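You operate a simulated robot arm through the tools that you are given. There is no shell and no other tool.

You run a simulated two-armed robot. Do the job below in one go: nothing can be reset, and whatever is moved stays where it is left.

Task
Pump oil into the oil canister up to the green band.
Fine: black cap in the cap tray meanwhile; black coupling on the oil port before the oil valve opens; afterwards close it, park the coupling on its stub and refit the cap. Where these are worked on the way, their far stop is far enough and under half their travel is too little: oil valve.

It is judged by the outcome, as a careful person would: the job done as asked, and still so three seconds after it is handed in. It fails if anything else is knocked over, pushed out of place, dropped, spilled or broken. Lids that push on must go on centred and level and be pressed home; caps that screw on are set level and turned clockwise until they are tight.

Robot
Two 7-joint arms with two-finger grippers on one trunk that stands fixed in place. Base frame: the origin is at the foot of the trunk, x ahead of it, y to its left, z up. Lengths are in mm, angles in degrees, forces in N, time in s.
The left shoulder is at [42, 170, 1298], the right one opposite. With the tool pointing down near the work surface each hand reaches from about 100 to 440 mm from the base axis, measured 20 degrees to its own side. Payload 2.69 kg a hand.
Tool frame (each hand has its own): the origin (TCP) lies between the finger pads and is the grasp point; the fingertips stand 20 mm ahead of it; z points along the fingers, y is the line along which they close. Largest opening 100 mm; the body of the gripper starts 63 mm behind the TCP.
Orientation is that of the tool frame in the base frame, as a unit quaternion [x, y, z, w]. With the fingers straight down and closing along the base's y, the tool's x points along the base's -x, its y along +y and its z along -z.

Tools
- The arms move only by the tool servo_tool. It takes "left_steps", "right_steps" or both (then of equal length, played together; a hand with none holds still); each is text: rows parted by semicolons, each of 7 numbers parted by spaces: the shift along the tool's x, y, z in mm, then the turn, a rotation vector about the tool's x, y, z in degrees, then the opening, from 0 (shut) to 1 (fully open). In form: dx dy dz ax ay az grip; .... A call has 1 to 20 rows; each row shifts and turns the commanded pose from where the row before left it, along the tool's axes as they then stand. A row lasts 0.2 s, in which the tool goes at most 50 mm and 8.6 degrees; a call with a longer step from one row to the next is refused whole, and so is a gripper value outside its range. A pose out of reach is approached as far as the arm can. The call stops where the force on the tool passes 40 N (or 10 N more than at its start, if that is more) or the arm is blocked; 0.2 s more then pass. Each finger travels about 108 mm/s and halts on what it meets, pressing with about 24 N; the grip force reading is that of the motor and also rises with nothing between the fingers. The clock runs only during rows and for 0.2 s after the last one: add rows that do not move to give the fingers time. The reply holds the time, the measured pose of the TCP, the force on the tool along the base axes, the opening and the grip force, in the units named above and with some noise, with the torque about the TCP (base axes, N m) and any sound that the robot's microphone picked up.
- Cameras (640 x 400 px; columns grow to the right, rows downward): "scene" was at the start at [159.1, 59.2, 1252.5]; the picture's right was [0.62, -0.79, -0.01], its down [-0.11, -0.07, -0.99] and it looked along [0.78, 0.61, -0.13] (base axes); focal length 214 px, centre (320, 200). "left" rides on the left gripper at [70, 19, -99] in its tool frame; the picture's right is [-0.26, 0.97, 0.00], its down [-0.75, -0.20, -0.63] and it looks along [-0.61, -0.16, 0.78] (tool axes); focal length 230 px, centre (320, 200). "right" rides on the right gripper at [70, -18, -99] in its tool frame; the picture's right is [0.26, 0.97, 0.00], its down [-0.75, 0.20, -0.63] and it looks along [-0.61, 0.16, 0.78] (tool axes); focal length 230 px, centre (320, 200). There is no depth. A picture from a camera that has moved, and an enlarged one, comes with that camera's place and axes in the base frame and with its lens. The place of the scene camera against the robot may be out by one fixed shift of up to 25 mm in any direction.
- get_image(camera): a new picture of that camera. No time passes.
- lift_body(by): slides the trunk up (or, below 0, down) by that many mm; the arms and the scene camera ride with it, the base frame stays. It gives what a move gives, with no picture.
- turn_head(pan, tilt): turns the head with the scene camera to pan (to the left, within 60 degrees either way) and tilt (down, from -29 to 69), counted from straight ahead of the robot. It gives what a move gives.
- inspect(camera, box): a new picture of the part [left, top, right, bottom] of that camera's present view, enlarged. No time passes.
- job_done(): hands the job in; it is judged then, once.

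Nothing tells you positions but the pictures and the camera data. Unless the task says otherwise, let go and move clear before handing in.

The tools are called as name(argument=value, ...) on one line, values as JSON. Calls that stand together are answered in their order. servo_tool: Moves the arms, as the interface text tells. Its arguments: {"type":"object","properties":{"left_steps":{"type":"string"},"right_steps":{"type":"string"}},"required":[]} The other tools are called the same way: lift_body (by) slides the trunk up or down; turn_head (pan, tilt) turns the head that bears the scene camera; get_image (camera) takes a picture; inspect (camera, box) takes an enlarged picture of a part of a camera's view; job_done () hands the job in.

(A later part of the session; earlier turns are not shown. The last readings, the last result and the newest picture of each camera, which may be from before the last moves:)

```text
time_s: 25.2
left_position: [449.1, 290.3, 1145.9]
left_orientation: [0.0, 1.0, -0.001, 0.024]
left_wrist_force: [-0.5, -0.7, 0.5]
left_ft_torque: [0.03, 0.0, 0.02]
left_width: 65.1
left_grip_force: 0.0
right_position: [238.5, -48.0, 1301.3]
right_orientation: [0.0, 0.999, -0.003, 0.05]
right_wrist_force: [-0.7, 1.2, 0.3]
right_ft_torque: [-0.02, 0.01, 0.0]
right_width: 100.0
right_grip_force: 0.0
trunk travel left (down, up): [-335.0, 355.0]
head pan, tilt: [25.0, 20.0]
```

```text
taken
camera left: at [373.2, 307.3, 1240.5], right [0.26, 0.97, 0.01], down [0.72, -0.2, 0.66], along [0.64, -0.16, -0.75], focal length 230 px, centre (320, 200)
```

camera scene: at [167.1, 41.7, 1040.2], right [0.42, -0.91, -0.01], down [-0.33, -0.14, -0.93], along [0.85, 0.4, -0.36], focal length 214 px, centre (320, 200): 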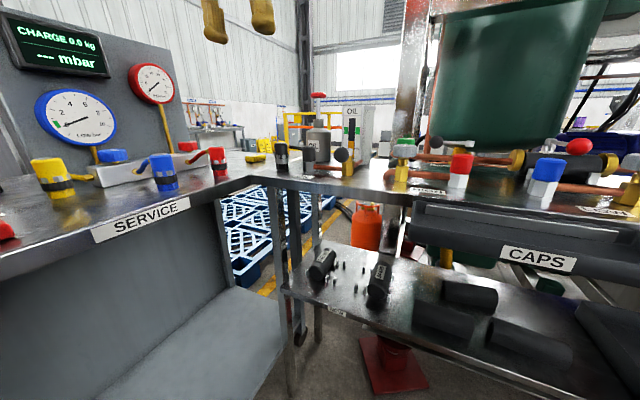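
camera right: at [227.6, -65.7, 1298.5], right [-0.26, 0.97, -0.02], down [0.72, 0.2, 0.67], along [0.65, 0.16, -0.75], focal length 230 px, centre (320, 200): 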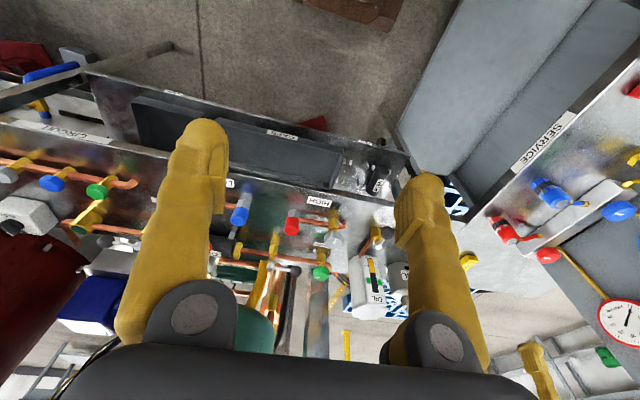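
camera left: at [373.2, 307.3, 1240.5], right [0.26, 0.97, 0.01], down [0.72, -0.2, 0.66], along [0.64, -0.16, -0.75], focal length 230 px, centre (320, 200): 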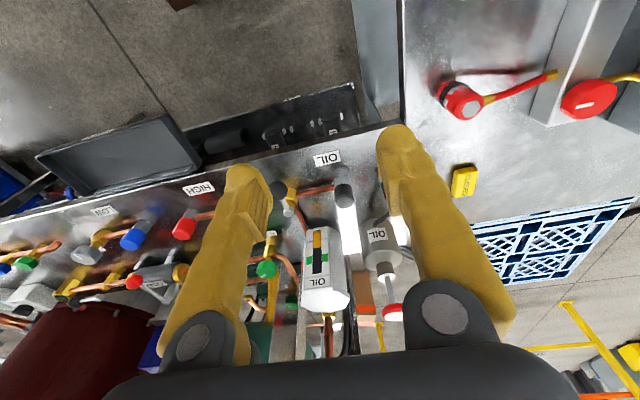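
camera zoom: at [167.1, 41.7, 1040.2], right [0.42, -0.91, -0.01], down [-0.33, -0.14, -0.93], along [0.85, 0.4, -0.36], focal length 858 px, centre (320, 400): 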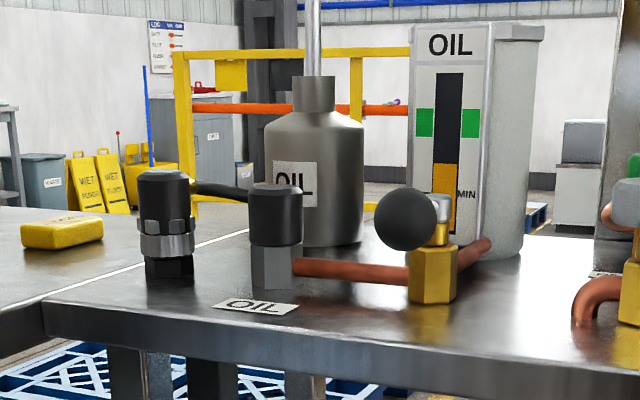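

The head never moved: only the arm poses shifted. The block seems to come from running the wrist to its limit with the tool vertical. I'll tilt the tool 20° forward and approach again in moderate steps.

servo_tool(left_steps="0 0 0 0 -4.3 0 0.65;0 0 0 0 -4.3 0 0.65;0 0 0 0 -4.3 0 0.65;0 0 0 0 -4.4 0 0.65;-14.3 -1 33.9 0 0 0 0.65;-14.3 -1 33.9 0 0 0 0.65;-14.3 -1 33.9 0 0 0 0.65;-14.3 -1 33.9 0 0 0 0.65;0 0 0 0 0 0 0.65;0 0 0 0 0 0 0.65")

get_image(camera="left")

```text
time_s: 27.4
left_position: [548.6, 287.5, 1037.3]
left_orientation: [0.0, 0.985, 0.0, 0.174]
left_wrist_force: [-1.1, 0.1, -0.4]
left_ft_torque: [0.03, 0.0, 0.04]
left_width: 65.1
left_grip_force: 0.0
right_position: [239.1, -46.2, 1301.2]
right_orientation: [0.0, 0.999, -0.003, 0.05]
right_wrist_force: [1.5, -1.0, 0.0]
right_ft_torque: [-0.02, 0.03, -0.01]
right_width: 100.2
right_grip_force: 0.1
trunk travel left (down, up): [-335.0, 355.0]
head pan, tilt: [25.0, 20.0]
```

```text
taken
camera left: at [448.2, 303.1, 1106.0], right [0.24, 0.97, 0.09], down [0.49, -0.2, 0.85], along [0.84, -0.16, -0.52], focal length 230 px, centre (320, 200)
```

left: 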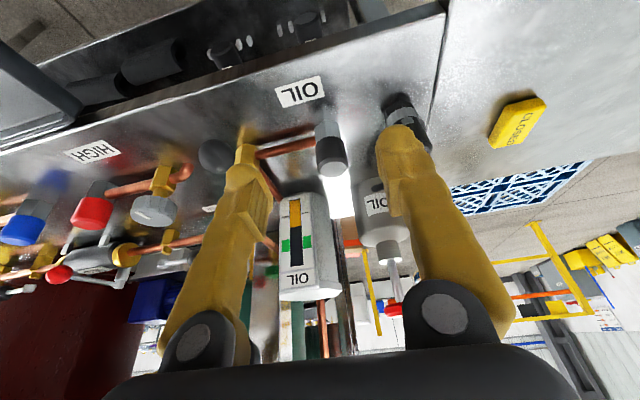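

Good, no block with the 20° tilt. Continuing forward toward above the cap in smaller steps.

servo_tool(left_steps="-13.5 -0.6 15.6 0 0 0 0.65;-13.5 -0.6 15.6 0 0 0 0.65;-13.5 -0.6 15.6 0 0 0 0.65;-13.5 -0.6 15.6 0 0 0 0.65;0 0 0 0 0 0 0.65;0 0 0 0 0 0 0.65")

get_image(camera="left")

inspect(camera="scene", box=[240, 80, 400, 200])

```text
time_s: 28.8
left_position: [621.6, 281.5, 997.5]
left_orientation: [0.0, 0.985, -0.001, 0.174]
left_wrist_force: [-0.2, 0.4, -0.4]
left_ft_torque: [0.01, 0.02, 0.01]
left_width: 64.8
left_grip_force: 0.0
right_position: [239.4, -47.1, 1300.9]
right_orientation: [-0.001, 0.999, -0.002, 0.05]
right_wrist_force: [-0.2, 0.1, 0.1]
right_ft_torque: [0.06, 0.01, -0.01]
right_width: 100.0
right_grip_force: 0.2
trunk travel left (down, up): [-335.0, 355.0]
head pan, tilt: [25.0, 20.0]
```

```text
taken
camera left: at [521.1, 299.7, 1065.5], right [0.24, 0.97, 0.09], down [0.49, -0.2, 0.85], along [0.84, -0.16, -0.52], focal length 230 px, centre (320, 200)
```

left: 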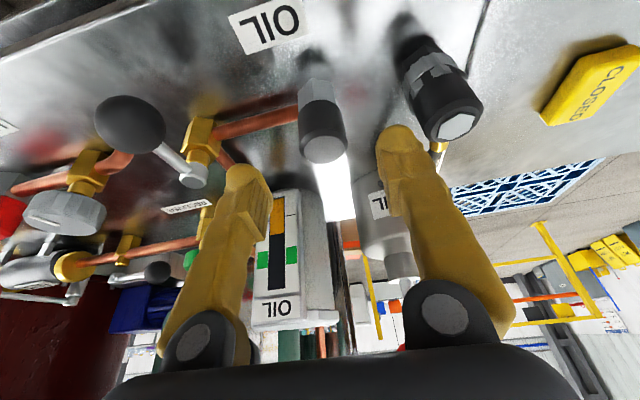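

```text
3.33 times, centred on (320, 140) of scene
camera zoom: at [167.3, 41.8, 1040.2], right [0.42, -0.91, -0.01], down [-0.33, -0.14, -0.93], along [0.85, 0.4, -0.36], focal length 715 px, centre (320, 400)
```

zoom: 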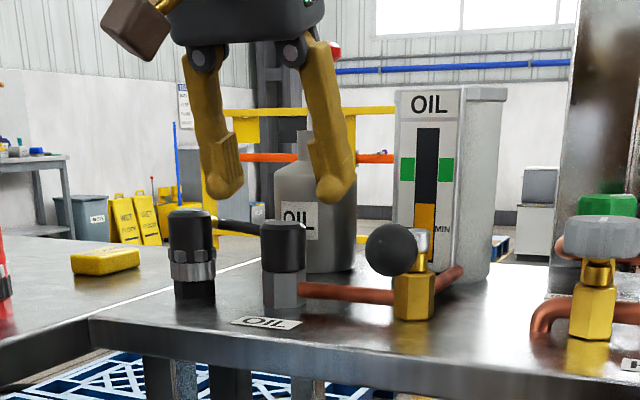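

The tool is 13 mm short of the cap axis (x 635, y 284.5). I'll centre over the cap, descend around it and close softly.

servo_tool(left_steps="-8.5 3 15.9 0 0 0 0.65;4.2 0 11.6 0 0 0 0.65;4.2 0 11.6 0 0 0 0.65;4.2 0 11.6 0 0 0 0.65;0 0 0 0 0 0 0.65;0 0 0 0 0 0 0.65")

get_image(camera="left")

inspect(camera="scene", box=[240, 80, 400, 200])

```text
time_s: 30.2
left_position: [634.4, 285.7, 947.6]
left_orientation: [0.001, 0.985, -0.001, 0.174]
left_wrist_force: [0.5, 0.0, 0.1]
left_ft_torque: [0.01, 0.01, 0.01]
left_width: 65.1
left_grip_force: 0.1
right_position: [238.3, -47.4, 1301.1]
right_orientation: [-0.001, 0.999, -0.003, 0.05]
right_wrist_force: [-0.6, -1.1, -0.3]
right_ft_torque: [-0.02, -0.03, -0.01]
right_width: 100.2
right_grip_force: 0.0
trunk travel left (down, up): [-335.0, 355.0]
head pan, tilt: [25.0, 20.0]
```

```text
taken
camera left: at [533.6, 303.2, 1016.0], right [0.24, 0.97, 0.09], down [0.49, -0.2, 0.85], along [0.84, -0.16, -0.52], focal length 230 px, centre (320, 200)
```

left: 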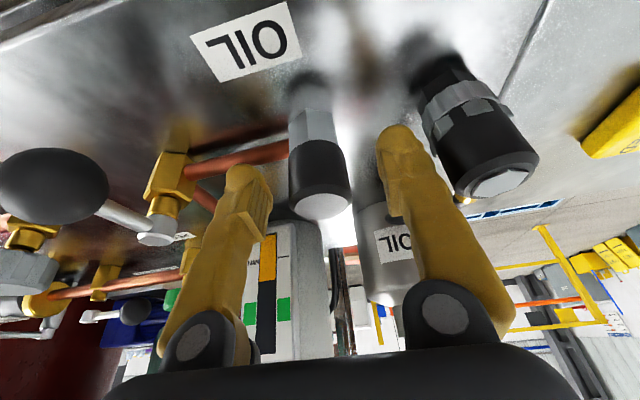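

```text
3.33 times, centred on (320, 140) of scene
camera zoom: at [167.2, 41.7, 1040.3], right [0.42, -0.91, -0.01], down [-0.33, -0.14, -0.93], along [0.85, 0.4, -0.36], focal length 715 px, centre (320, 400)
```

zoom: 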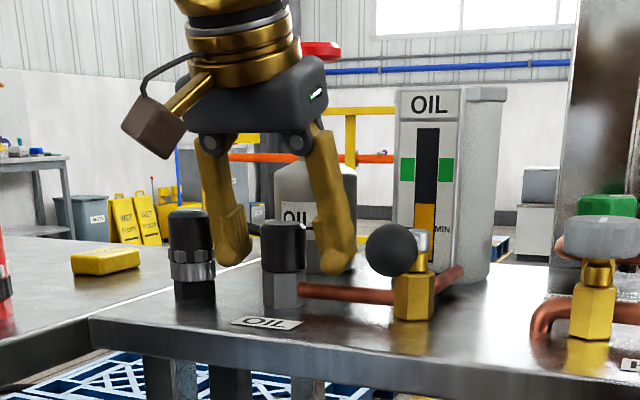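

The fingers straddle the cap and the TCP is on its axis within about 1 mm. Closing on the cap now.

servo_tool(left_steps="0 -1 0 0 0 0 0.45;0 0 0 0 0 0 0;0 0 0 0 0 0 0;0 0 0 0 0 0 0")

inspect(camera="left", box=[200, 60, 440, 260])

```text
time_s: 31.2
left_position: [634.1, 284.9, 949.4]
left_orientation: [0.0, 0.985, -0.001, 0.174]
left_wrist_force: [-0.1, 0.2, -0.4]
left_ft_torque: [-0.01, -0.03, -0.03]
left_width: 31.6
left_grip_force: 23.9
right_position: [240.1, -46.8, 1302.0]
right_orientation: [-0.001, 0.999, -0.002, 0.051]
right_wrist_force: [0.6, 0.1, 0.3]
right_ft_torque: [-0.01, 0.01, 0.02]
right_width: 99.9
right_grip_force: 0.0
trunk travel left (down, up): [-335.0, 355.0]
head pan, tilt: [25.0, 20.0]
```

```text
2.00 times, centred on (320, 160) of left
camera zoom: at [534.4, 302.1, 1016.7], right [0.24, 0.97, 0.09], down [0.49, -0.2, 0.85], along [0.84, -0.16, -0.52], focal length 460 px, centre (320, 280)
```

zoom: 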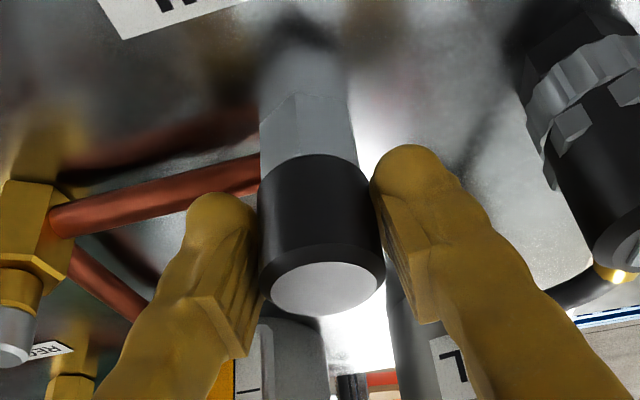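

The cap is held (31.6 mm). I'll try a small gentle pull to learn whether it pulls off or screws.

servo_tool(left_steps="-0.7 0 -1.9 0 0 0 0;0 0 0 0 0 0 0")

```text
time_s: 31.8
left_position: [635.3, 285.7, 949.6]
left_orientation: [0.0, 0.985, -0.001, 0.173]
left_wrist_force: [-0.6, 0.1, -4.2]
left_ft_torque: [-0.03, -0.02, 0.0]
left_width: 31.8
left_grip_force: 23.8
right_position: [239.4, -46.3, 1300.6]
right_orientation: [0.0, 0.999, -0.002, 0.05]
right_wrist_force: [-0.3, 0.5, 0.7]
right_ft_torque: [0.0, 0.0, -0.02]
right_width: 99.9
right_grip_force: 0.1
trunk travel left (down, up): [-335.0, 355.0]
head pan, tilt: [25.0, 20.0]
```

It resists a pull, so I'll try turning it counter-clockwise about the vertical by 30°.

servo_tool(left_steps="0 0 0 -2.05 0 -5.64 0;0 0 0 -2.05 0 -5.64 0;0 0 0 -2.05 0 -5.64 0;0 0 0 -2.05 0 -5.64 0;0 0 0 -2.05 0 -5.64 0;0 0 0 0 0 0 0")

inspect(camera="left", box=[200, 60, 440, 260])

```text
time_s: 33.2
left_position: [635.0, 285.6, 949.5]
left_orientation: [-0.256, 0.951, 0.044, 0.168]
left_wrist_force: [-0.1, 0.8, -3.4]
left_ft_torque: [0.0, 0.0, 0.02]
left_width: 31.7
left_grip_force: 23.8
right_position: [239.5, -46.9, 1301.2]
right_orientation: [-0.001, 0.999, -0.003, 0.05]
right_wrist_force: [0.3, -0.3, 0.1]
right_ft_torque: [-0.01, 0.01, -0.01]
right_width: 100.0
right_grip_force: 0.0
trunk travel left (down, up): [-335.0, 355.0]
head pan, tilt: [25.0, 20.0]
```

```text
2.00 times, centred on (320, 160) of left
camera zoom: at [539.4, 249.8, 1018.2], right [-0.27, 0.96, 0.09], down [0.52, 0.07, 0.85], along [0.81, 0.28, -0.52], focal length 460 px, centre (320, 280)
```

zoom: 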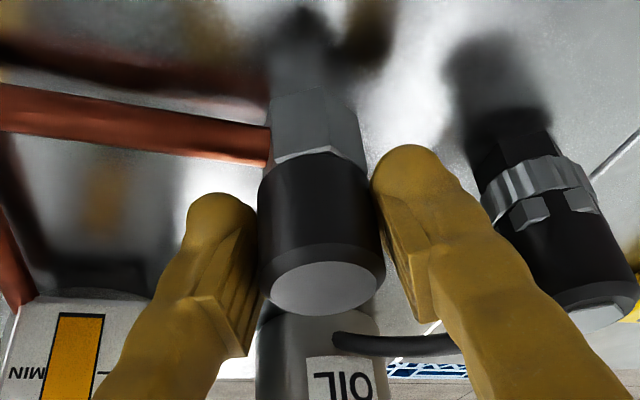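

It turned with little torque. I'll keep turning another 40° and watch the vertical force and height.

servo_tool(left_steps="0 0 0 -2.05 0 -5.64 0;0 0 0 -2.05 0 -5.64 0;0 0 0 -2.05 0 -5.64 0;0 0 0 -2.05 0 -5.64 0;0 0 0 -2.05 0 -5.64 0;0 0 0 -2.05 0 -5.64 0;0 0 0 0 0 0 0")

inspect(camera="left", box=[200, 60, 440, 260])

get_image(camera="scene")

```text
time_s: 34.8
left_position: [626.9, 280.2, 965.6]
left_orientation: [-0.536, 0.824, 0.086, 0.16]
left_wrist_force: [31.9, -10.4, 0.8]
left_ft_torque: [-0.19, -0.61, -0.27]
left_width: 30.5
left_grip_force: 23.8
right_position: [219.6, -52.3, 1303.6]
right_orientation: [0.0, 0.998, -0.002, 0.059]
right_wrist_force: [-0.1, 0.2, -0.9]
right_ft_torque: [0.06, -0.05, 0.03]
right_width: 100.2
right_grip_force: 0.1
trunk travel left (down, up): [-335.0, 355.0]
head pan, tilt: [25.0, 20.0]
stopped in row 7 (left hand): the arm was blocked; the commanded pose is now the measured one
```

```text
2.00 times, centred on (320, 160) of left
camera zoom: at [567.2, 195.2, 1031.9], right [-0.78, 0.62, 0.06], down [0.36, 0.36, 0.86], along [0.51, 0.7, -0.5], focal length 460 px, centre (320, 280)
```

zoom: 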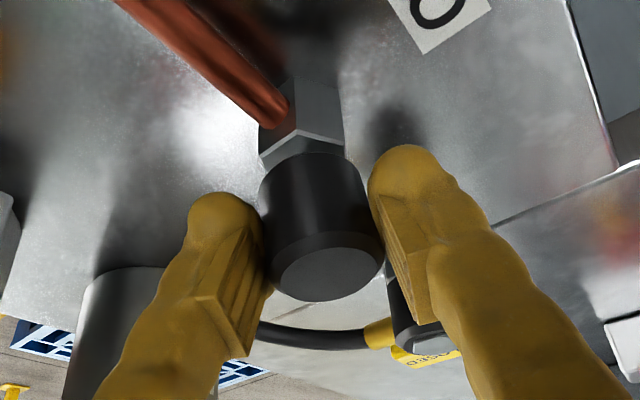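

```text
taken
camera scene: at [169.1, 39.3, 1040.2], right [0.42, -0.91, -0.01], down [-0.33, -0.14, -0.93], along [0.84, 0.4, -0.36], focal length 214 px, centre (320, 200)
```

scene: 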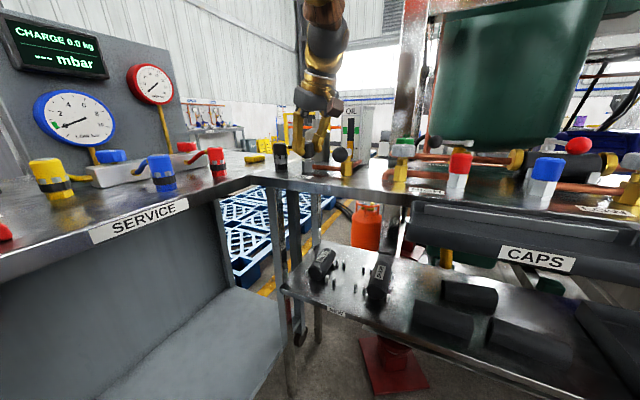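

The trunk twitched again at a wrist limit and the cap is partly lifted with side load. I'll check the settled state with a hold.

servo_tool(left_steps="0 0 0 0 0 0 0")

inspect(camera="left", box=[200, 60, 440, 260])

inspect(camera="scene", box=[240, 80, 400, 200])

```text
time_s: 35.2
left_position: [626.8, 281.7, 962.6]
left_orientation: [-0.537, 0.824, 0.09, 0.156]
left_wrist_force: [17.5, -5.8, 9.2]
left_ft_torque: [-0.11, -0.39, -0.08]
left_width: 34.0
left_grip_force: 24.0
right_position: [221.7, -51.1, 1304.4]
right_orientation: [0.0, 0.998, -0.002, 0.058]
right_wrist_force: [0.3, -1.3, 0.3]
right_ft_torque: [0.07, 0.06, 0.01]
right_width: 100.1
right_grip_force: 0.1
trunk travel left (down, up): [-335.0, 355.0]
head pan, tilt: [25.0, 20.0]
```

```text
2.00 times, centred on (320, 160) of left
camera zoom: at [567.2, 196.8, 1030.4], right [-0.79, 0.61, 0.07], down [0.36, 0.36, 0.86], along [0.5, 0.7, -0.51], focal length 460 px, centre (320, 280)
```

zoom: 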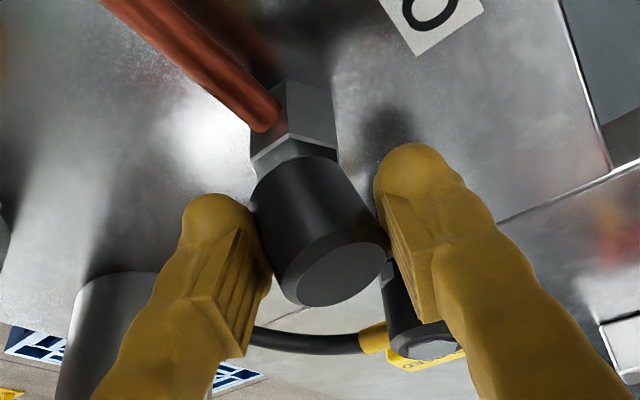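

```text
3.33 times, centred on (320, 140) of scene
camera zoom: at [169.7, 39.3, 1040.1], right [0.42, -0.91, -0.01], down [-0.33, -0.14, -0.93], along [0.84, 0.4, -0.36], focal length 715 px, centre (320, 400)
```

zoom: 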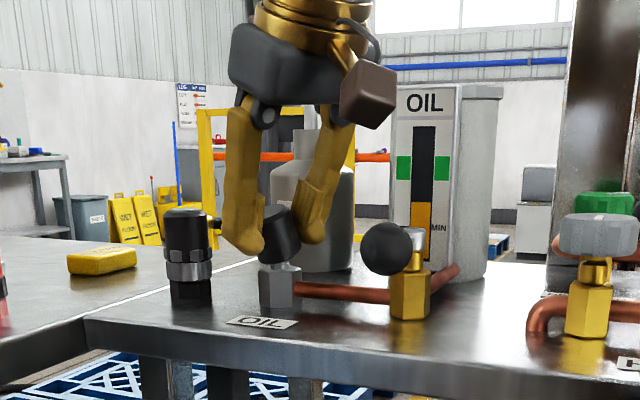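

The cap is free of its seat but cocked on the neck, still gripped. I'll ease the side load, lift straight up clear of the neck, while turning the wrist back.

servo_tool(left_steps="-5.33 -2.94 -4.33 0 0 0 0;-3.54 -0.19 -9.34 0 0 0 0;-3.54 -0.19 -9.34 0 0 0 0;-3.54 -0.19 -9.34 1.77 0.1 4.7 0;-3.54 -0.19 -9.34 1.77 0.1 4.7 0;0 0 0 0 0 0 0")

inspect(camera="left", box=[200, 60, 440, 260])

inspect(camera="scene", box=[240, 60, 400, 200])

```text
time_s: 36.6
left_position: [627.0, 286.6, 1007.6]
left_orientation: [-0.464, 0.868, 0.076, 0.159]
left_wrist_force: [0.7, -0.6, -0.7]
left_ft_torque: [0.0, 0.0, 0.01]
left_width: 29.5
left_grip_force: 24.4
right_position: [218.3, -47.1, 1304.8]
right_orientation: [0.0, 0.998, -0.004, 0.059]
right_wrist_force: [0.3, 0.3, 1.0]
right_ft_torque: [-0.01, 0.02, 0.03]
right_width: 100.1
right_grip_force: 0.1
trunk travel left (down, up): [-335.0, 355.0]
head pan, tilt: [25.0, 20.0]
```

```text
2.00 times, centred on (320, 160) of left
camera zoom: at [554.6, 213.8, 1074.5], right [-0.67, 0.74, 0.08], down [0.43, 0.3, 0.85], along [0.61, 0.6, -0.52], focal length 460 px, centre (320, 280)
```

zoom: 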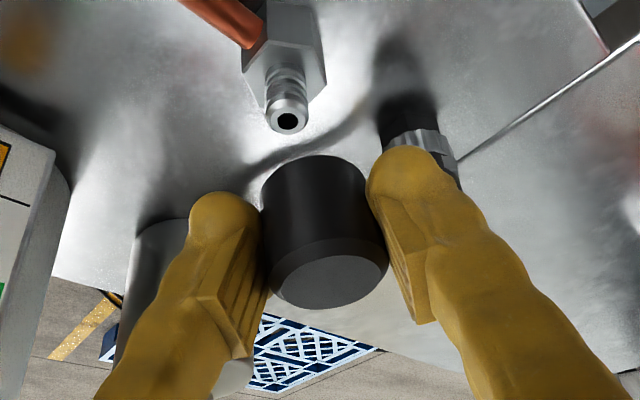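

```text
2.86 times, centred on (320, 130) of scene
camera zoom: at [167.2, 41.8, 1040.2], right [0.42, -0.91, -0.01], down [-0.33, -0.14, -0.93], along [0.85, 0.4, -0.36], focal length 613 px, centre (320, 400)
```

zoom: 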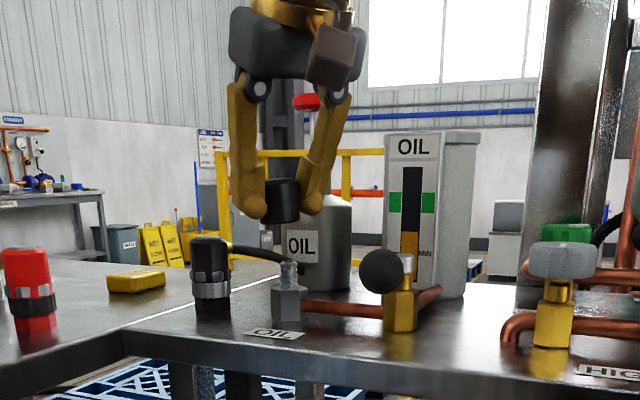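

The cap is off and held, with the threaded nipple exposed below. I'll back away, unwind the wrist, and move the right hand aside to make room for the trip to the CAPS tray.

servo_tool(left_steps="7.8 12.4 -3.1 0 0 0 0;7.8 12.4 -3.1 0 0 0 0;7.8 12.4 -3.1 0 0 0 0;0 0 0 2.43 0.1 6.56 0;0 0 0 2.43 0.1 6.56 0;0 0 0 2.43 0.1 6.56 0;0 0 0 2.43 0.1 6.56 0;0 0 0 2.43 0.1 6.56 0;0 0 0 2.43 0.1 6.56 0;0 0 0 2.43 0.1 6.56 0;0 0 0 2.43 0.1 6.56 0;0 0 0 0 0 0 0", right_steps="0 -25 0 0 0 0 1;0 -25 0 0 0 0 1;0 -25 0 0 0 0 1;0 -25 0 0 0 0 1;0 -25 0 0 0 0 1;0 -25 0 0 0 0 1;0 -20 0 0 0 0 1;0 0 0 0 0 0 1;0 0 0 0 0 0 1;0 0 0 0 0 0 1;0 0 0 0 0 0 1;0 0 0 0 0 0 1")

get_image(camera="left")

inspect(camera="scene", box=[220, 40, 400, 200])

```text
time_s: 39.2
left_position: [581.6, 286.6, 1007.3]
left_orientation: [-0.002, 0.984, -0.007, 0.176]
left_wrist_force: [0.9, -0.6, 0.7]
left_ft_torque: [0.0, 0.04, 0.01]
left_width: 29.1
left_grip_force: 24.0
right_position: [218.6, -219.8, 1304.3]
right_orientation: [0.0, 0.998, -0.004, 0.058]
right_wrist_force: [0.5, 0.1, -0.3]
right_ft_torque: [-0.02, 0.01, 0.01]
right_width: 100.3
right_grip_force: 0.1
trunk travel left (down, up): [-335.0, 355.0]
head pan, tilt: [25.0, 20.0]
```

```text
taken
camera left: at [479.8, 305.1, 1074.9], right [0.24, 0.97, 0.08], down [0.49, -0.19, 0.85], along [0.84, -0.17, -0.51], focal length 230 px, centre (320, 200)
```

left: 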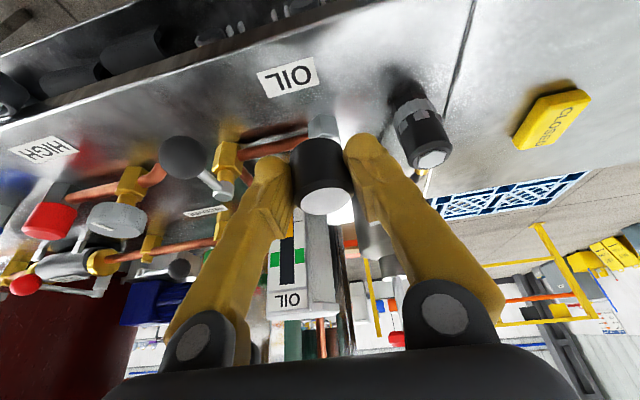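

```text
2.50 times, centred on (310, 120) of scene
camera zoom: at [167.2, 41.5, 1040.3], right [0.42, -0.91, -0.01], down [-0.33, -0.14, -0.93], along [0.85, 0.4, -0.36], focal length 536 px, centre (345, 400)
```

zoom: 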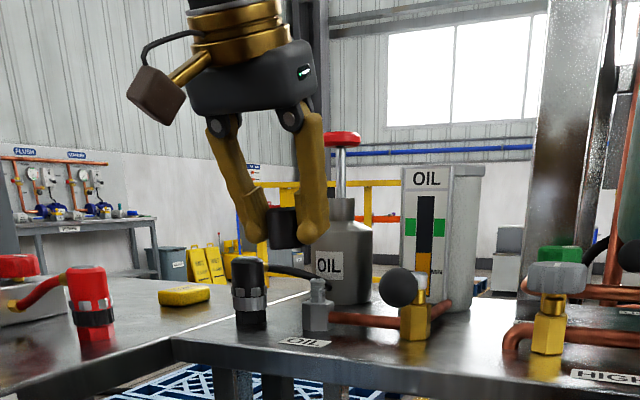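

Cap held securely. Let me look closely at the bare port nipple and the coupling before going to the tray.

inspect(camera="scene", box=[270, 140, 330, 180])

inspect(camera="left", box=[370, 70, 470, 180])

inspect(camera="left", box=[260, 100, 380, 230])

```text
10.00 times, centred on (300, 160) of scene
camera zoom: at [167.2, 41.5, 1040.3], right [0.42, -0.91, -0.01], down [-0.33, -0.14, -0.93], along [0.85, 0.4, -0.36], focal length 2145 px, centre (520, 600)
```

zoom: 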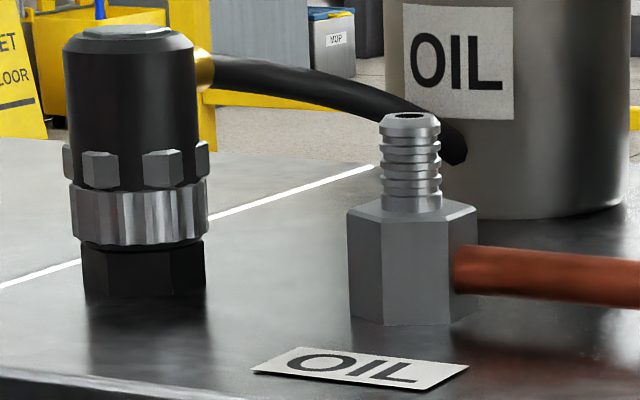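

```text
3.64 times, centred on (420, 125) of left
camera zoom: at [479.8, 305.1, 1074.9], right [0.24, 0.97, 0.08], down [0.49, -0.19, 0.85], along [0.84, -0.17, -0.51], focal length 837 px, centre (-44, 473)
```

zoom: 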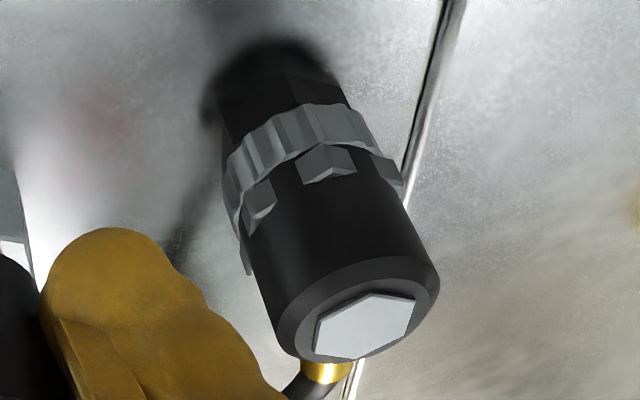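

```text
3.08 times, centred on (320, 165) of left
camera zoom: at [479.8, 305.1, 1074.9], right [0.24, 0.97, 0.08], down [0.49, -0.19, 0.85], along [0.84, -0.17, -0.51], focal length 708 px, centre (320, 308)
```

zoom: 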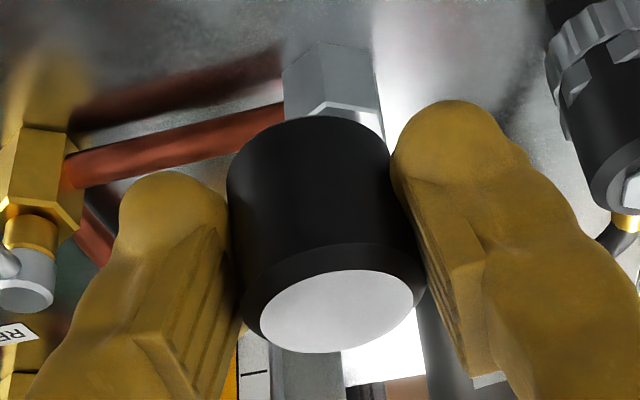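

The nipple is threaded, so the cap will have to be screwed back on. Now I'll carry the cap over to the CAPS tray at about [487, 5].

servo_tool(left_steps="12.1 -35 -1.5 -0.4 0 0 0;12.1 -35 -1.5 0 0 0 0;12.1 -35 -1.5 0 0 0 0;12.1 -35 -1.5 0 0 0 0;12.1 -35 -1.5 0 0 0 0;12.1 -35 -1.5 0 0 0 0;12.1 -35 -1.5 0 0 0 0;12.1 -35 -1.5 0 0 0 0;0 0 0 0 0 0 0")

turn_head(pan=0, tilt=35)

get_image(camera="scene")

get_image(camera="left")

get_image(camera="right")

```text
time_s: 41.2
left_position: [488.6, 7.5, 989.8]
left_orientation: [-0.01, 0.984, -0.011, 0.178]
left_wrist_force: [-0.1, 0.7, -0.4]
left_ft_torque: [-0.02, -0.05, 0.02]
left_width: 29.4
left_grip_force: 23.9
right_position: [217.9, -219.0, 1304.1]
right_orientation: [0.0, 0.998, -0.003, 0.058]
right_wrist_force: [0.5, 0.8, 0.3]
right_ft_torque: [0.0, -0.04, 0.02]
right_width: 99.7
right_grip_force: 0.1
trunk travel left (down, up): [-335.0, 355.0]
head pan, tilt: [25.0, 20.0]
```

```text
time_s: 42.1
left_position: [488.1, 5.7, 991.5]
left_orientation: [-0.008, 0.984, -0.012, 0.178]
left_wrist_force: [-0.4, -1.1, -0.8]
left_ft_torque: [-0.05, 0.0, -0.04]
left_width: 29.5
left_grip_force: 24.0
right_position: [218.6, -219.0, 1304.4]
right_orientation: [0.001, 0.998, -0.004, 0.059]
right_wrist_force: [0.5, 0.6, 0.3]
right_ft_torque: [0.01, 0.0, 0.0]
right_width: 99.9
right_grip_force: 0.1
trunk travel left (down, up): [-335.0, 355.0]
head pan, tilt: [0.0, 35.0]
```

```text
taken
camera scene: at [170.4, 2.4, 1016.4], right [0.0, -1.0, 0.0], down [-0.59, 0.0, -0.81], along [0.81, 0.0, -0.59], focal length 214 px, centre (320, 200)
```

scene: 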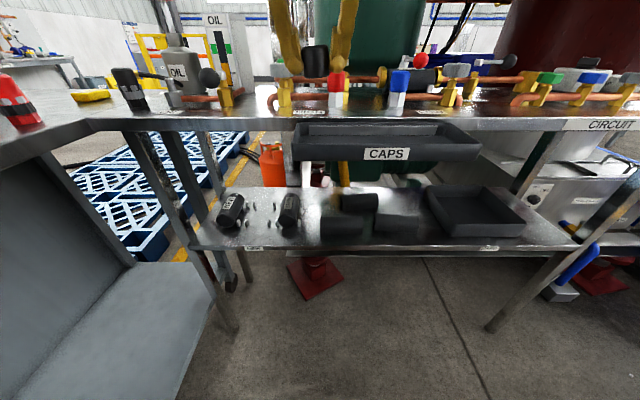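

```text
taken
camera left: at [387.3, 23.5, 1058.7], right [0.23, 0.97, 0.07], down [0.48, -0.17, 0.86], along [0.84, -0.17, -0.51], focal length 230 px, centre (320, 200)
```

left: 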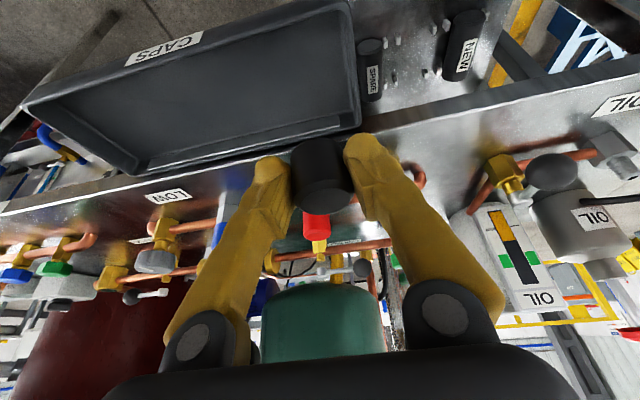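

```text
taken
camera right: at [137.5, -237.6, 1394.0], right [-0.26, 0.97, -0.04], down [0.67, 0.21, 0.71], along [0.7, 0.16, -0.7], focal length 230 px, centre (320, 200)
```

right: 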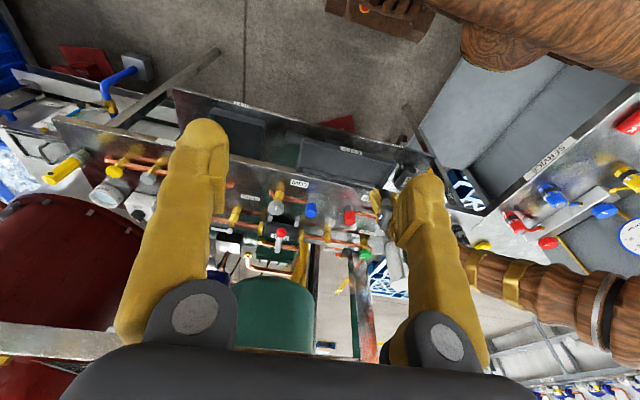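

The tray spans about x 449–551, y −214…37 with its rim near z 893 and floor near 870. I'll shift to y ≈ −40 for finger room and go down into it.

servo_tool(left_steps="-0.4 -23 16.1 -1.2 0 0.8 0;-0.4 -23 16.1 0 0 0 0;3.5 0 9.37 0 0 0 0;3.5 0 9.37 0 0 0 0;3.5 0 9.37 0 0 0 0;3.5 0 9.37 0 0 0 0;3.5 0 9.37 0 0 0 0;0 0 0 0 0 0 0")

get_image(camera="left")

inspect(camera="scene", box=[280, 60, 500, 200])

```text
time_s: 44.1
left_position: [502.2, -25.8, 953.5]
left_orientation: [-0.036, 0.978, -0.023, 0.202]
left_wrist_force: [-1.1, -0.2, 0.6]
left_ft_torque: [0.0, -0.05, -0.02]
left_width: 29.5
left_grip_force: 24.4
right_position: [191.6, -219.6, 1308.3]
right_orientation: [0.0, 0.998, -0.003, 0.07]
right_wrist_force: [-0.9, -0.8, 0.4]
right_ft_torque: [0.0, -0.11, 0.01]
right_width: 100.2
right_grip_force: 0.0
trunk travel left (down, up): [-335.0, 355.0]
head pan, tilt: [0.0, 35.0]
stopped in row 8 (left hand): the arm was blocked; the commanded pose is now the measured one
```

```text
taken
camera left: at [396.3, -10.4, 1013.9], right [0.18, 0.98, 0.04], down [0.45, -0.12, 0.88], along [0.87, -0.14, -0.47], focal length 230 px, centre (320, 200)
```

left: 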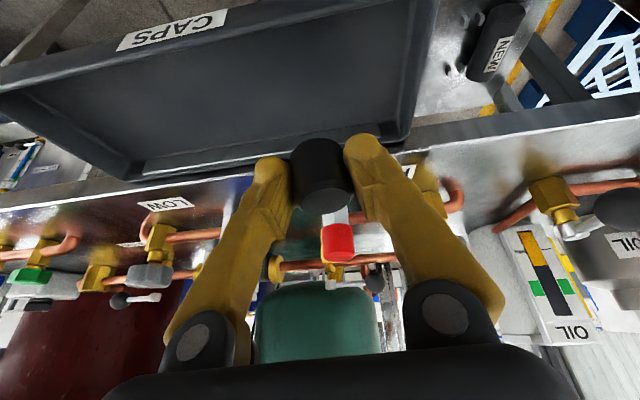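

```text
2.86 times, centred on (390, 130) of scene
camera zoom: at [166.4, 1.9, 1017.1], right [0.0, -1.0, 0.0], down [-0.58, 0.0, -0.81], along [0.81, 0.0, -0.58], focal length 613 px, centre (120, 400)
```

zoom: 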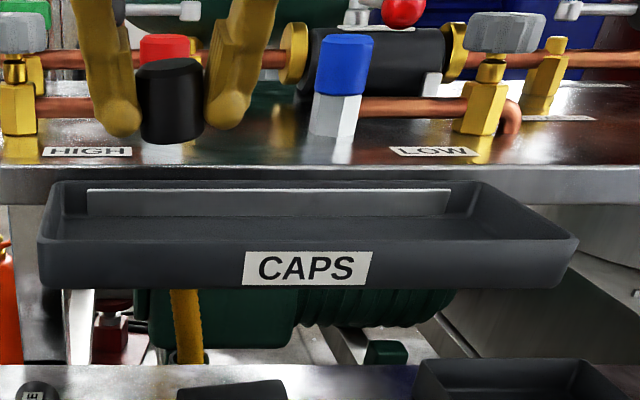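

Reaching across the body hit an arm limit. I'll back up to the comfortable pose and use the trunk lift to lower the hand into the tray instead.

servo_tool(left_steps="-0.7 7 -17 -1 1.6 2.2 0;-0.7 7 -17 -0.9 1.7 2.3 0;0 0 0 0 0 0 0;0 0 0 0 0 0 0")

get_image(camera="left")

```text
time_s: 45.1
left_position: [495.3, -10.6, 981.3]
left_orientation: [0.002, 0.985, 0.0, 0.17]
left_wrist_force: [-0.2, 0.1, -0.6]
left_ft_torque: [0.01, -0.03, 0.01]
left_width: 29.6
left_grip_force: 24.2
right_position: [197.1, -220.8, 1307.0]
right_orientation: [0.0, 0.998, -0.003, 0.067]
right_wrist_force: [-0.1, -0.2, -0.3]
right_ft_torque: [-0.01, -0.02, 0.0]
right_width: 100.0
right_grip_force: 0.1
trunk travel left (down, up): [-335.0, 355.0]
head pan, tilt: [0.0, 35.0]
```

```text
taken
camera left: at [393.5, 6.6, 1049.5], right [0.25, 0.97, 0.09], down [0.5, -0.2, 0.84], along [0.83, -0.16, -0.53], focal length 230 px, centre (320, 200)
```

left: 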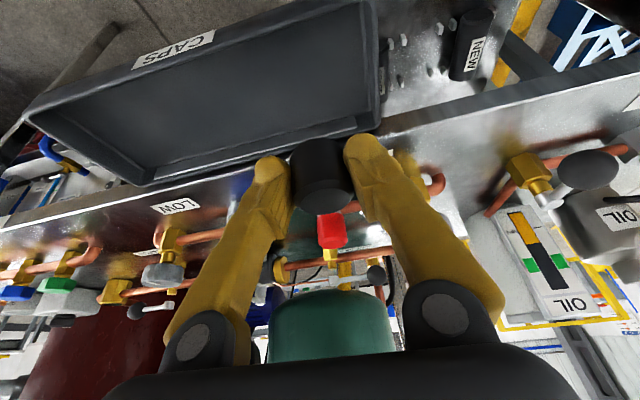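

Pose is good. Lowering the trunk 70 mm to bring the cap down into the tray.

lift_body(by=-70)

get_image(camera="left")

get_image(camera="scene")

```text
time_s: 46.2
left_position: [494.0, -11.6, 909.9]
left_orientation: [0.002, 0.985, 0.0, 0.17]
left_wrist_force: [-0.1, -1.0, -0.5]
left_ft_torque: [0.01, 0.0, 0.03]
left_width: 29.6
left_grip_force: 23.5
right_position: [197.0, -219.7, 1236.9]
right_orientation: [0.0, 0.998, -0.003, 0.067]
right_wrist_force: [-0.9, 0.2, 0.7]
right_ft_torque: [0.01, -0.03, -0.02]
right_width: 100.1
right_grip_force: 0.0
trunk travel left (down, up): [-265.0, 425.0]
head pan, tilt: [0.0, 35.0]
```

```text
taken
camera left: at [393.4, 6.6, 979.6], right [0.25, 0.97, 0.09], down [0.5, -0.2, 0.84], along [0.83, -0.16, -0.53], focal length 230 px, centre (320, 200)
```

left: 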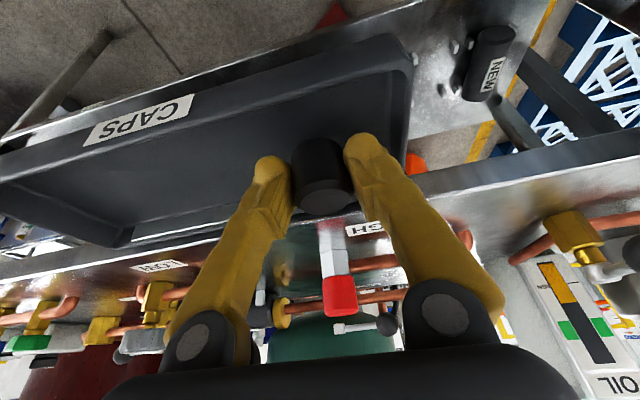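

```text
taken
camera scene: at [169.0, 2.3, 946.5], right [0.0, -1.0, 0.0], down [-0.59, 0.0, -0.81], along [0.81, 0.0, -0.59], focal length 214 px, centre (320, 200)
```

scene: 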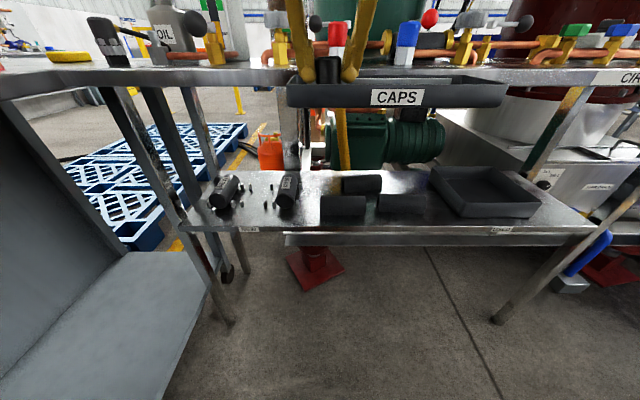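

The cap is over the tray floor between the walls. Lowering further in small amounts until it touches.

lift_body(by=-12)

lift_body(by=-5)

inspect(camera="left", box=[200, 60, 440, 260])

inspect(camera="scene", box=[270, 30, 430, 130])

```text
time_s: 46.8
left_position: [492.8, -10.9, 899.6]
left_orientation: [0.002, 0.985, 0.0, 0.17]
left_wrist_force: [-0.2, 0.6, -0.4]
left_ft_torque: [0.02, 0.0, 0.0]
left_width: 29.5
left_grip_force: 23.8
right_position: [198.0, -220.5, 1226.2]
right_orientation: [-0.001, 0.998, -0.003, 0.067]
right_wrist_force: [0.1, -0.2, 0.6]
right_ft_torque: [-0.02, 0.0, 0.01]
right_width: 100.2
right_grip_force: 0.0
trunk travel left (down, up): [-253.0, 437.0]
head pan, tilt: [0.0, 35.0]
```

```text
time_s: 47.4
left_position: [493.8, -11.7, 896.0]
left_orientation: [0.001, 0.985, -0.001, 0.173]
left_wrist_force: [0.3, -2.6, 16.0]
left_ft_torque: [0.0, -0.31, -0.07]
left_width: 29.6
left_grip_force: 24.4
right_position: [196.2, -219.3, 1220.9]
right_orientation: [0.0, 0.998, -0.004, 0.067]
right_wrist_force: [0.3, -0.4, -1.1]
right_ft_torque: [0.01, -0.01, -0.01]
right_width: 100.0
right_grip_force: 0.0
trunk travel left (down, up): [-248.0, 442.0]
head pan, tilt: [0.0, 35.0]
```

```text
2.00 times, centred on (320, 160) of left
camera zoom: at [393.4, 6.0, 964.5], right [0.25, 0.97, 0.09], down [0.49, -0.2, 0.85], along [0.84, -0.17, -0.52], focal length 460 px, centre (320, 280)
```

zoom: 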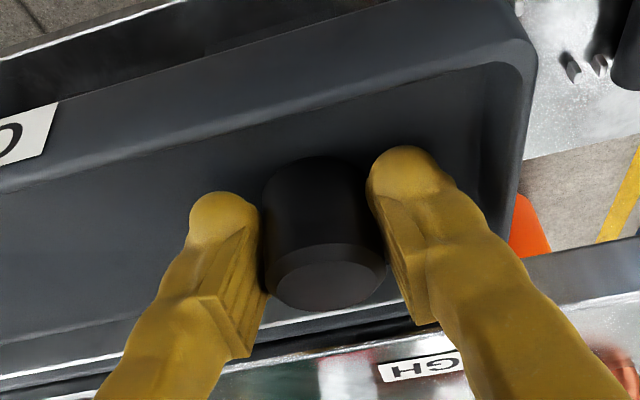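

```text
4.00 times, centred on (350, 80) of scene
camera zoom: at [167.9, 2.1, 929.7], right [0.0, -1.0, 0.0], down [-0.59, 0.0, -0.81], along [0.81, 0.0, -0.59], focal length 858 px, centre (200, 680)
```

zoom: 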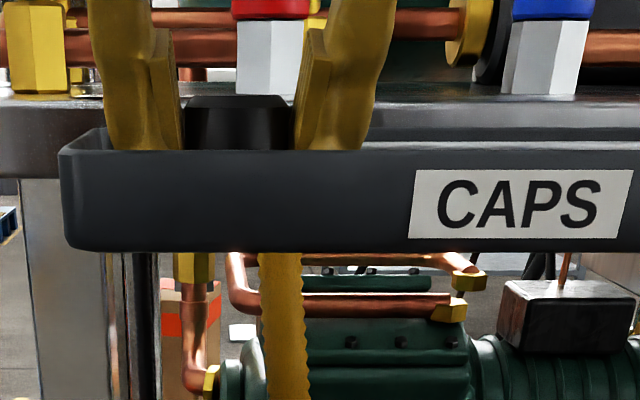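

The cap has touched the tray floor upright. I'll open the fingers gently and lift away with the trunk.

servo_tool(left_steps="0 0 0 0 0 0 0.35;0 0 0 0 0 0 0.48;0 0 0 0 0 0 0.48;0 0 0 0 0 0 0.48")

inspect(camera="left", box=[200, 60, 440, 260])

lift_body(by=60)

inspect(camera="left", box=[200, 60, 440, 260])

```text
time_s: 48.4
left_position: [492.8, -11.7, 893.3]
left_orientation: [0.002, 0.986, 0.0, 0.169]
left_wrist_force: [-0.1, -0.4, 0.6]
left_ft_torque: [0.04, 0.04, -0.01]
left_width: 48.0
left_grip_force: 0.0
right_position: [197.8, -219.9, 1220.2]
right_orientation: [0.0, 0.998, -0.003, 0.067]
right_wrist_force: [0.1, -0.6, -0.6]
right_ft_torque: [0.0, -0.01, 0.02]
right_width: 100.0
right_grip_force: 0.0
trunk travel left (down, up): [-248.0, 442.0]
head pan, tilt: [0.0, 35.0]
```

```text
2.00 times, centred on (320, 160) of left
camera zoom: at [393.4, 6.5, 962.5], right [0.25, 0.97, 0.09], down [0.5, -0.2, 0.84], along [0.83, -0.16, -0.53], focal length 460 px, centre (320, 280)
```

zoom: 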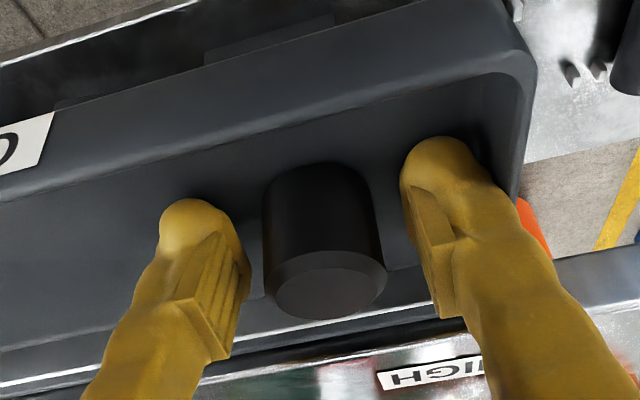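

```text
time_s: 49.4
left_position: [493.2, -10.1, 952.4]
left_orientation: [0.001, 0.985, 0.001, 0.17]
left_wrist_force: [0.0, -0.2, 0.4]
left_ft_torque: [-0.02, 0.01, 0.0]
left_width: 47.8
left_grip_force: 0.1
right_position: [198.3, -220.0, 1281.8]
right_orientation: [0.001, 0.998, -0.004, 0.067]
right_wrist_force: [-0.2, -1.0, 0.4]
right_ft_torque: [0.01, -0.02, 0.03]
right_width: 100.2
right_grip_force: 0.0
trunk travel left (down, up): [-308.0, 382.0]
head pan, tilt: [0.0, 35.0]
```

```text
2.00 times, centred on (320, 160) of left
camera zoom: at [393.5, 6.5, 1022.4], right [0.25, 0.97, 0.09], down [0.5, -0.2, 0.84], along [0.83, -0.16, -0.53], focal length 460 px, centre (320, 280)
```

zoom: 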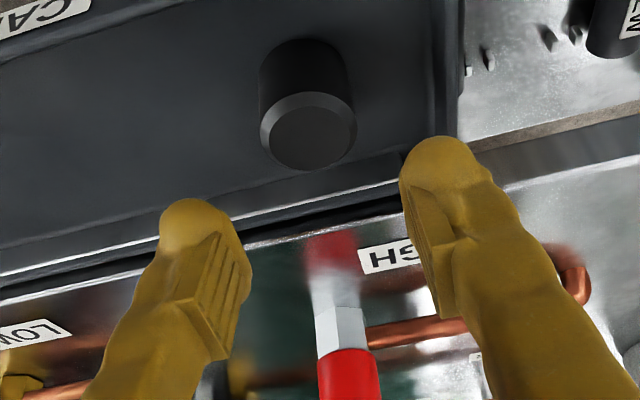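

The cap stands upright in the tray. Next is the coupling at about [636, 366]; I'll raise the trunk back and carry the open hand over there.

lift_body(by=27)

servo_tool(left_steps="-7 40 -1.7 0 0 0 0.6;-7 45 -1.7 0 0 0 0.6;-7 45 -1.7 0 0 0 0.6;-7 45 -1.7 0 0 0 0.6;-7 45 -1.7 0 0 0 0.6;-7 45 -1.7 0 0 0 0.6;-7 45 -1.7 0 0 0 0.6;-7 45 -1.7 0 0 0 0.6;0 15 0 0 -2.7 0 0.6;0 0 0 0 -2.7 0 0.6;0 0 0 0 0 0 0.6")

turn_head(pan=30, tilt=20)

get_image(camera="left")

get_image(camera="scene")

```text
time_s: 50.1
left_position: [493.4, -10.8, 980.2]
left_orientation: [0.001, 0.985, 0.001, 0.171]
left_wrist_force: [0.0, 0.3, -0.9]
left_ft_torque: [0.02, -0.01, 0.03]
left_width: 47.8
left_grip_force: 0.0
right_position: [197.0, -219.0, 1307.0]
right_orientation: [0.0, 0.998, -0.004, 0.067]
right_wrist_force: [0.0, 0.0, 0.5]
right_ft_torque: [0.03, 0.0, 0.04]
right_width: 100.0
right_grip_force: 0.1
trunk travel left (down, up): [-335.0, 355.0]
head pan, tilt: [0.0, 35.0]
```

```text
time_s: 52.5
left_position: [544.0, 359.2, 1011.1]
left_orientation: [0.001, 0.976, -0.001, 0.216]
left_wrist_force: [0.0, -0.7, 0.5]
left_ft_torque: [-0.01, -0.02, -0.01]
left_width: 60.2
left_grip_force: 0.1
right_position: [197.8, -219.8, 1307.7]
right_orientation: [-0.001, 0.998, -0.004, 0.067]
right_wrist_force: [0.6, -0.3, -0.3]
right_ft_torque: [-0.01, 0.05, 0.02]
right_width: 99.7
right_grip_force: 0.0
trunk travel left (down, up): [-335.0, 355.0]
head pan, tilt: [0.0, 35.0]
```

```text
time_s: 53.4
left_position: [543.7, 360.3, 1011.4]
left_orientation: [0.001, 0.976, -0.001, 0.217]
left_wrist_force: [0.5, 0.3, -0.3]
left_ft_torque: [-0.02, 0.0, 0.01]
left_width: 60.1
left_grip_force: 0.0
right_position: [197.8, -220.4, 1308.3]
right_orientation: [-0.001, 0.998, -0.004, 0.068]
right_wrist_force: [-0.2, -0.1, -0.5]
right_ft_torque: [0.03, -0.01, -0.04]
right_width: 99.8
right_grip_force: 0.0
trunk travel left (down, up): [-335.0, 355.0]
head pan, tilt: [30.0, 20.0]
```

```text
taken
camera left: at [437.9, 377.9, 1070.7], right [0.24, 0.97, 0.11], down [0.41, -0.2, 0.89], along [0.88, -0.17, -0.45], focal length 230 px, centre (320, 200)
```

left: 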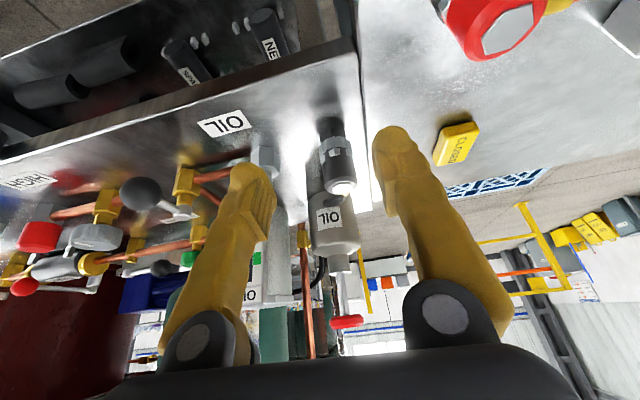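

```text
taken
camera scene: at [163.4, 48.8, 1040.3], right [0.5, -0.87, -0.01], down [-0.31, -0.17, -0.93], along [0.81, 0.47, -0.36], focal length 214 px, centre (320, 200)
```

scene: 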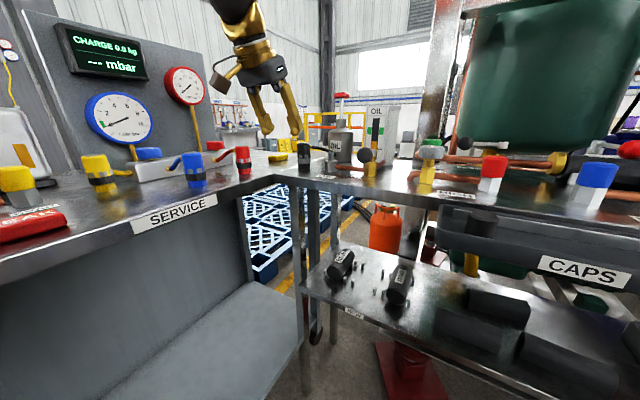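

Coupling top is near [633, 364, 961]. Approaching closer to it with the 25° tilt.

servo_tool(left_steps="-14 1.3 14.2 0 0 0 0.65;-14 1.3 14.2 0 0 0 0.65;-14 1.3 14.2 0 0 0 0.65;0 0 0 0 0 0 0.65;0 0 0 0 0 0 0.65")

get_image(camera="left")

inspect(camera="left", box=[240, 70, 440, 210])

```text
time_s: 54.6
left_position: [599.4, 361.3, 990.3]
left_orientation: [0.001, 0.976, -0.001, 0.217]
left_wrist_force: [-0.1, 0.6, -0.4]
left_ft_torque: [0.01, 0.0, 0.0]
left_width: 64.7
left_grip_force: 0.0
right_position: [196.7, -219.6, 1308.5]
right_orientation: [0.001, 0.998, -0.005, 0.067]
right_wrist_force: [-0.5, -0.6, 0.5]
right_ft_torque: [-0.03, 0.03, -0.02]
right_width: 100.0
right_grip_force: 0.1
trunk travel left (down, up): [-335.0, 355.0]
head pan, tilt: [30.0, 20.0]
```

```text
taken
camera left: at [493.6, 379.5, 1050.1], right [0.24, 0.97, 0.11], down [0.41, -0.2, 0.89], along [0.88, -0.17, -0.45], focal length 230 px, centre (320, 200)
```

left: 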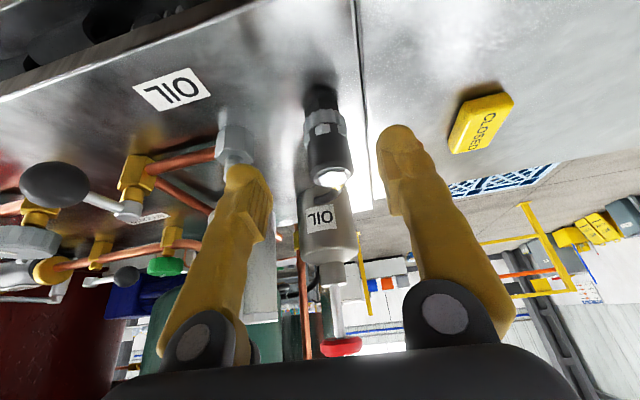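

```text
2.86 times, centred on (340, 140) of left
camera zoom: at [493.6, 379.5, 1050.1], right [0.24, 0.97, 0.11], down [0.41, -0.2, 0.89], along [0.88, -0.17, -0.45], focal length 657 px, centre (263, 371)
```

zoom: 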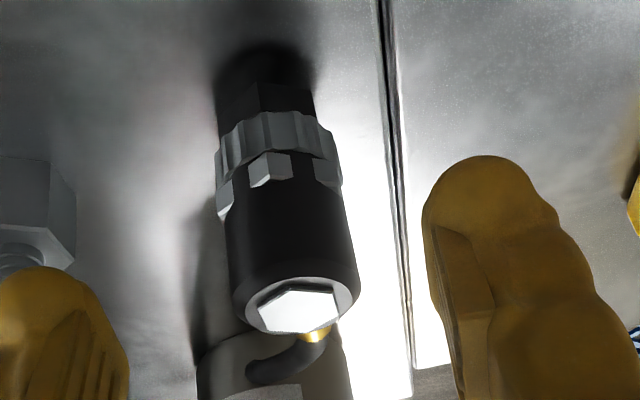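

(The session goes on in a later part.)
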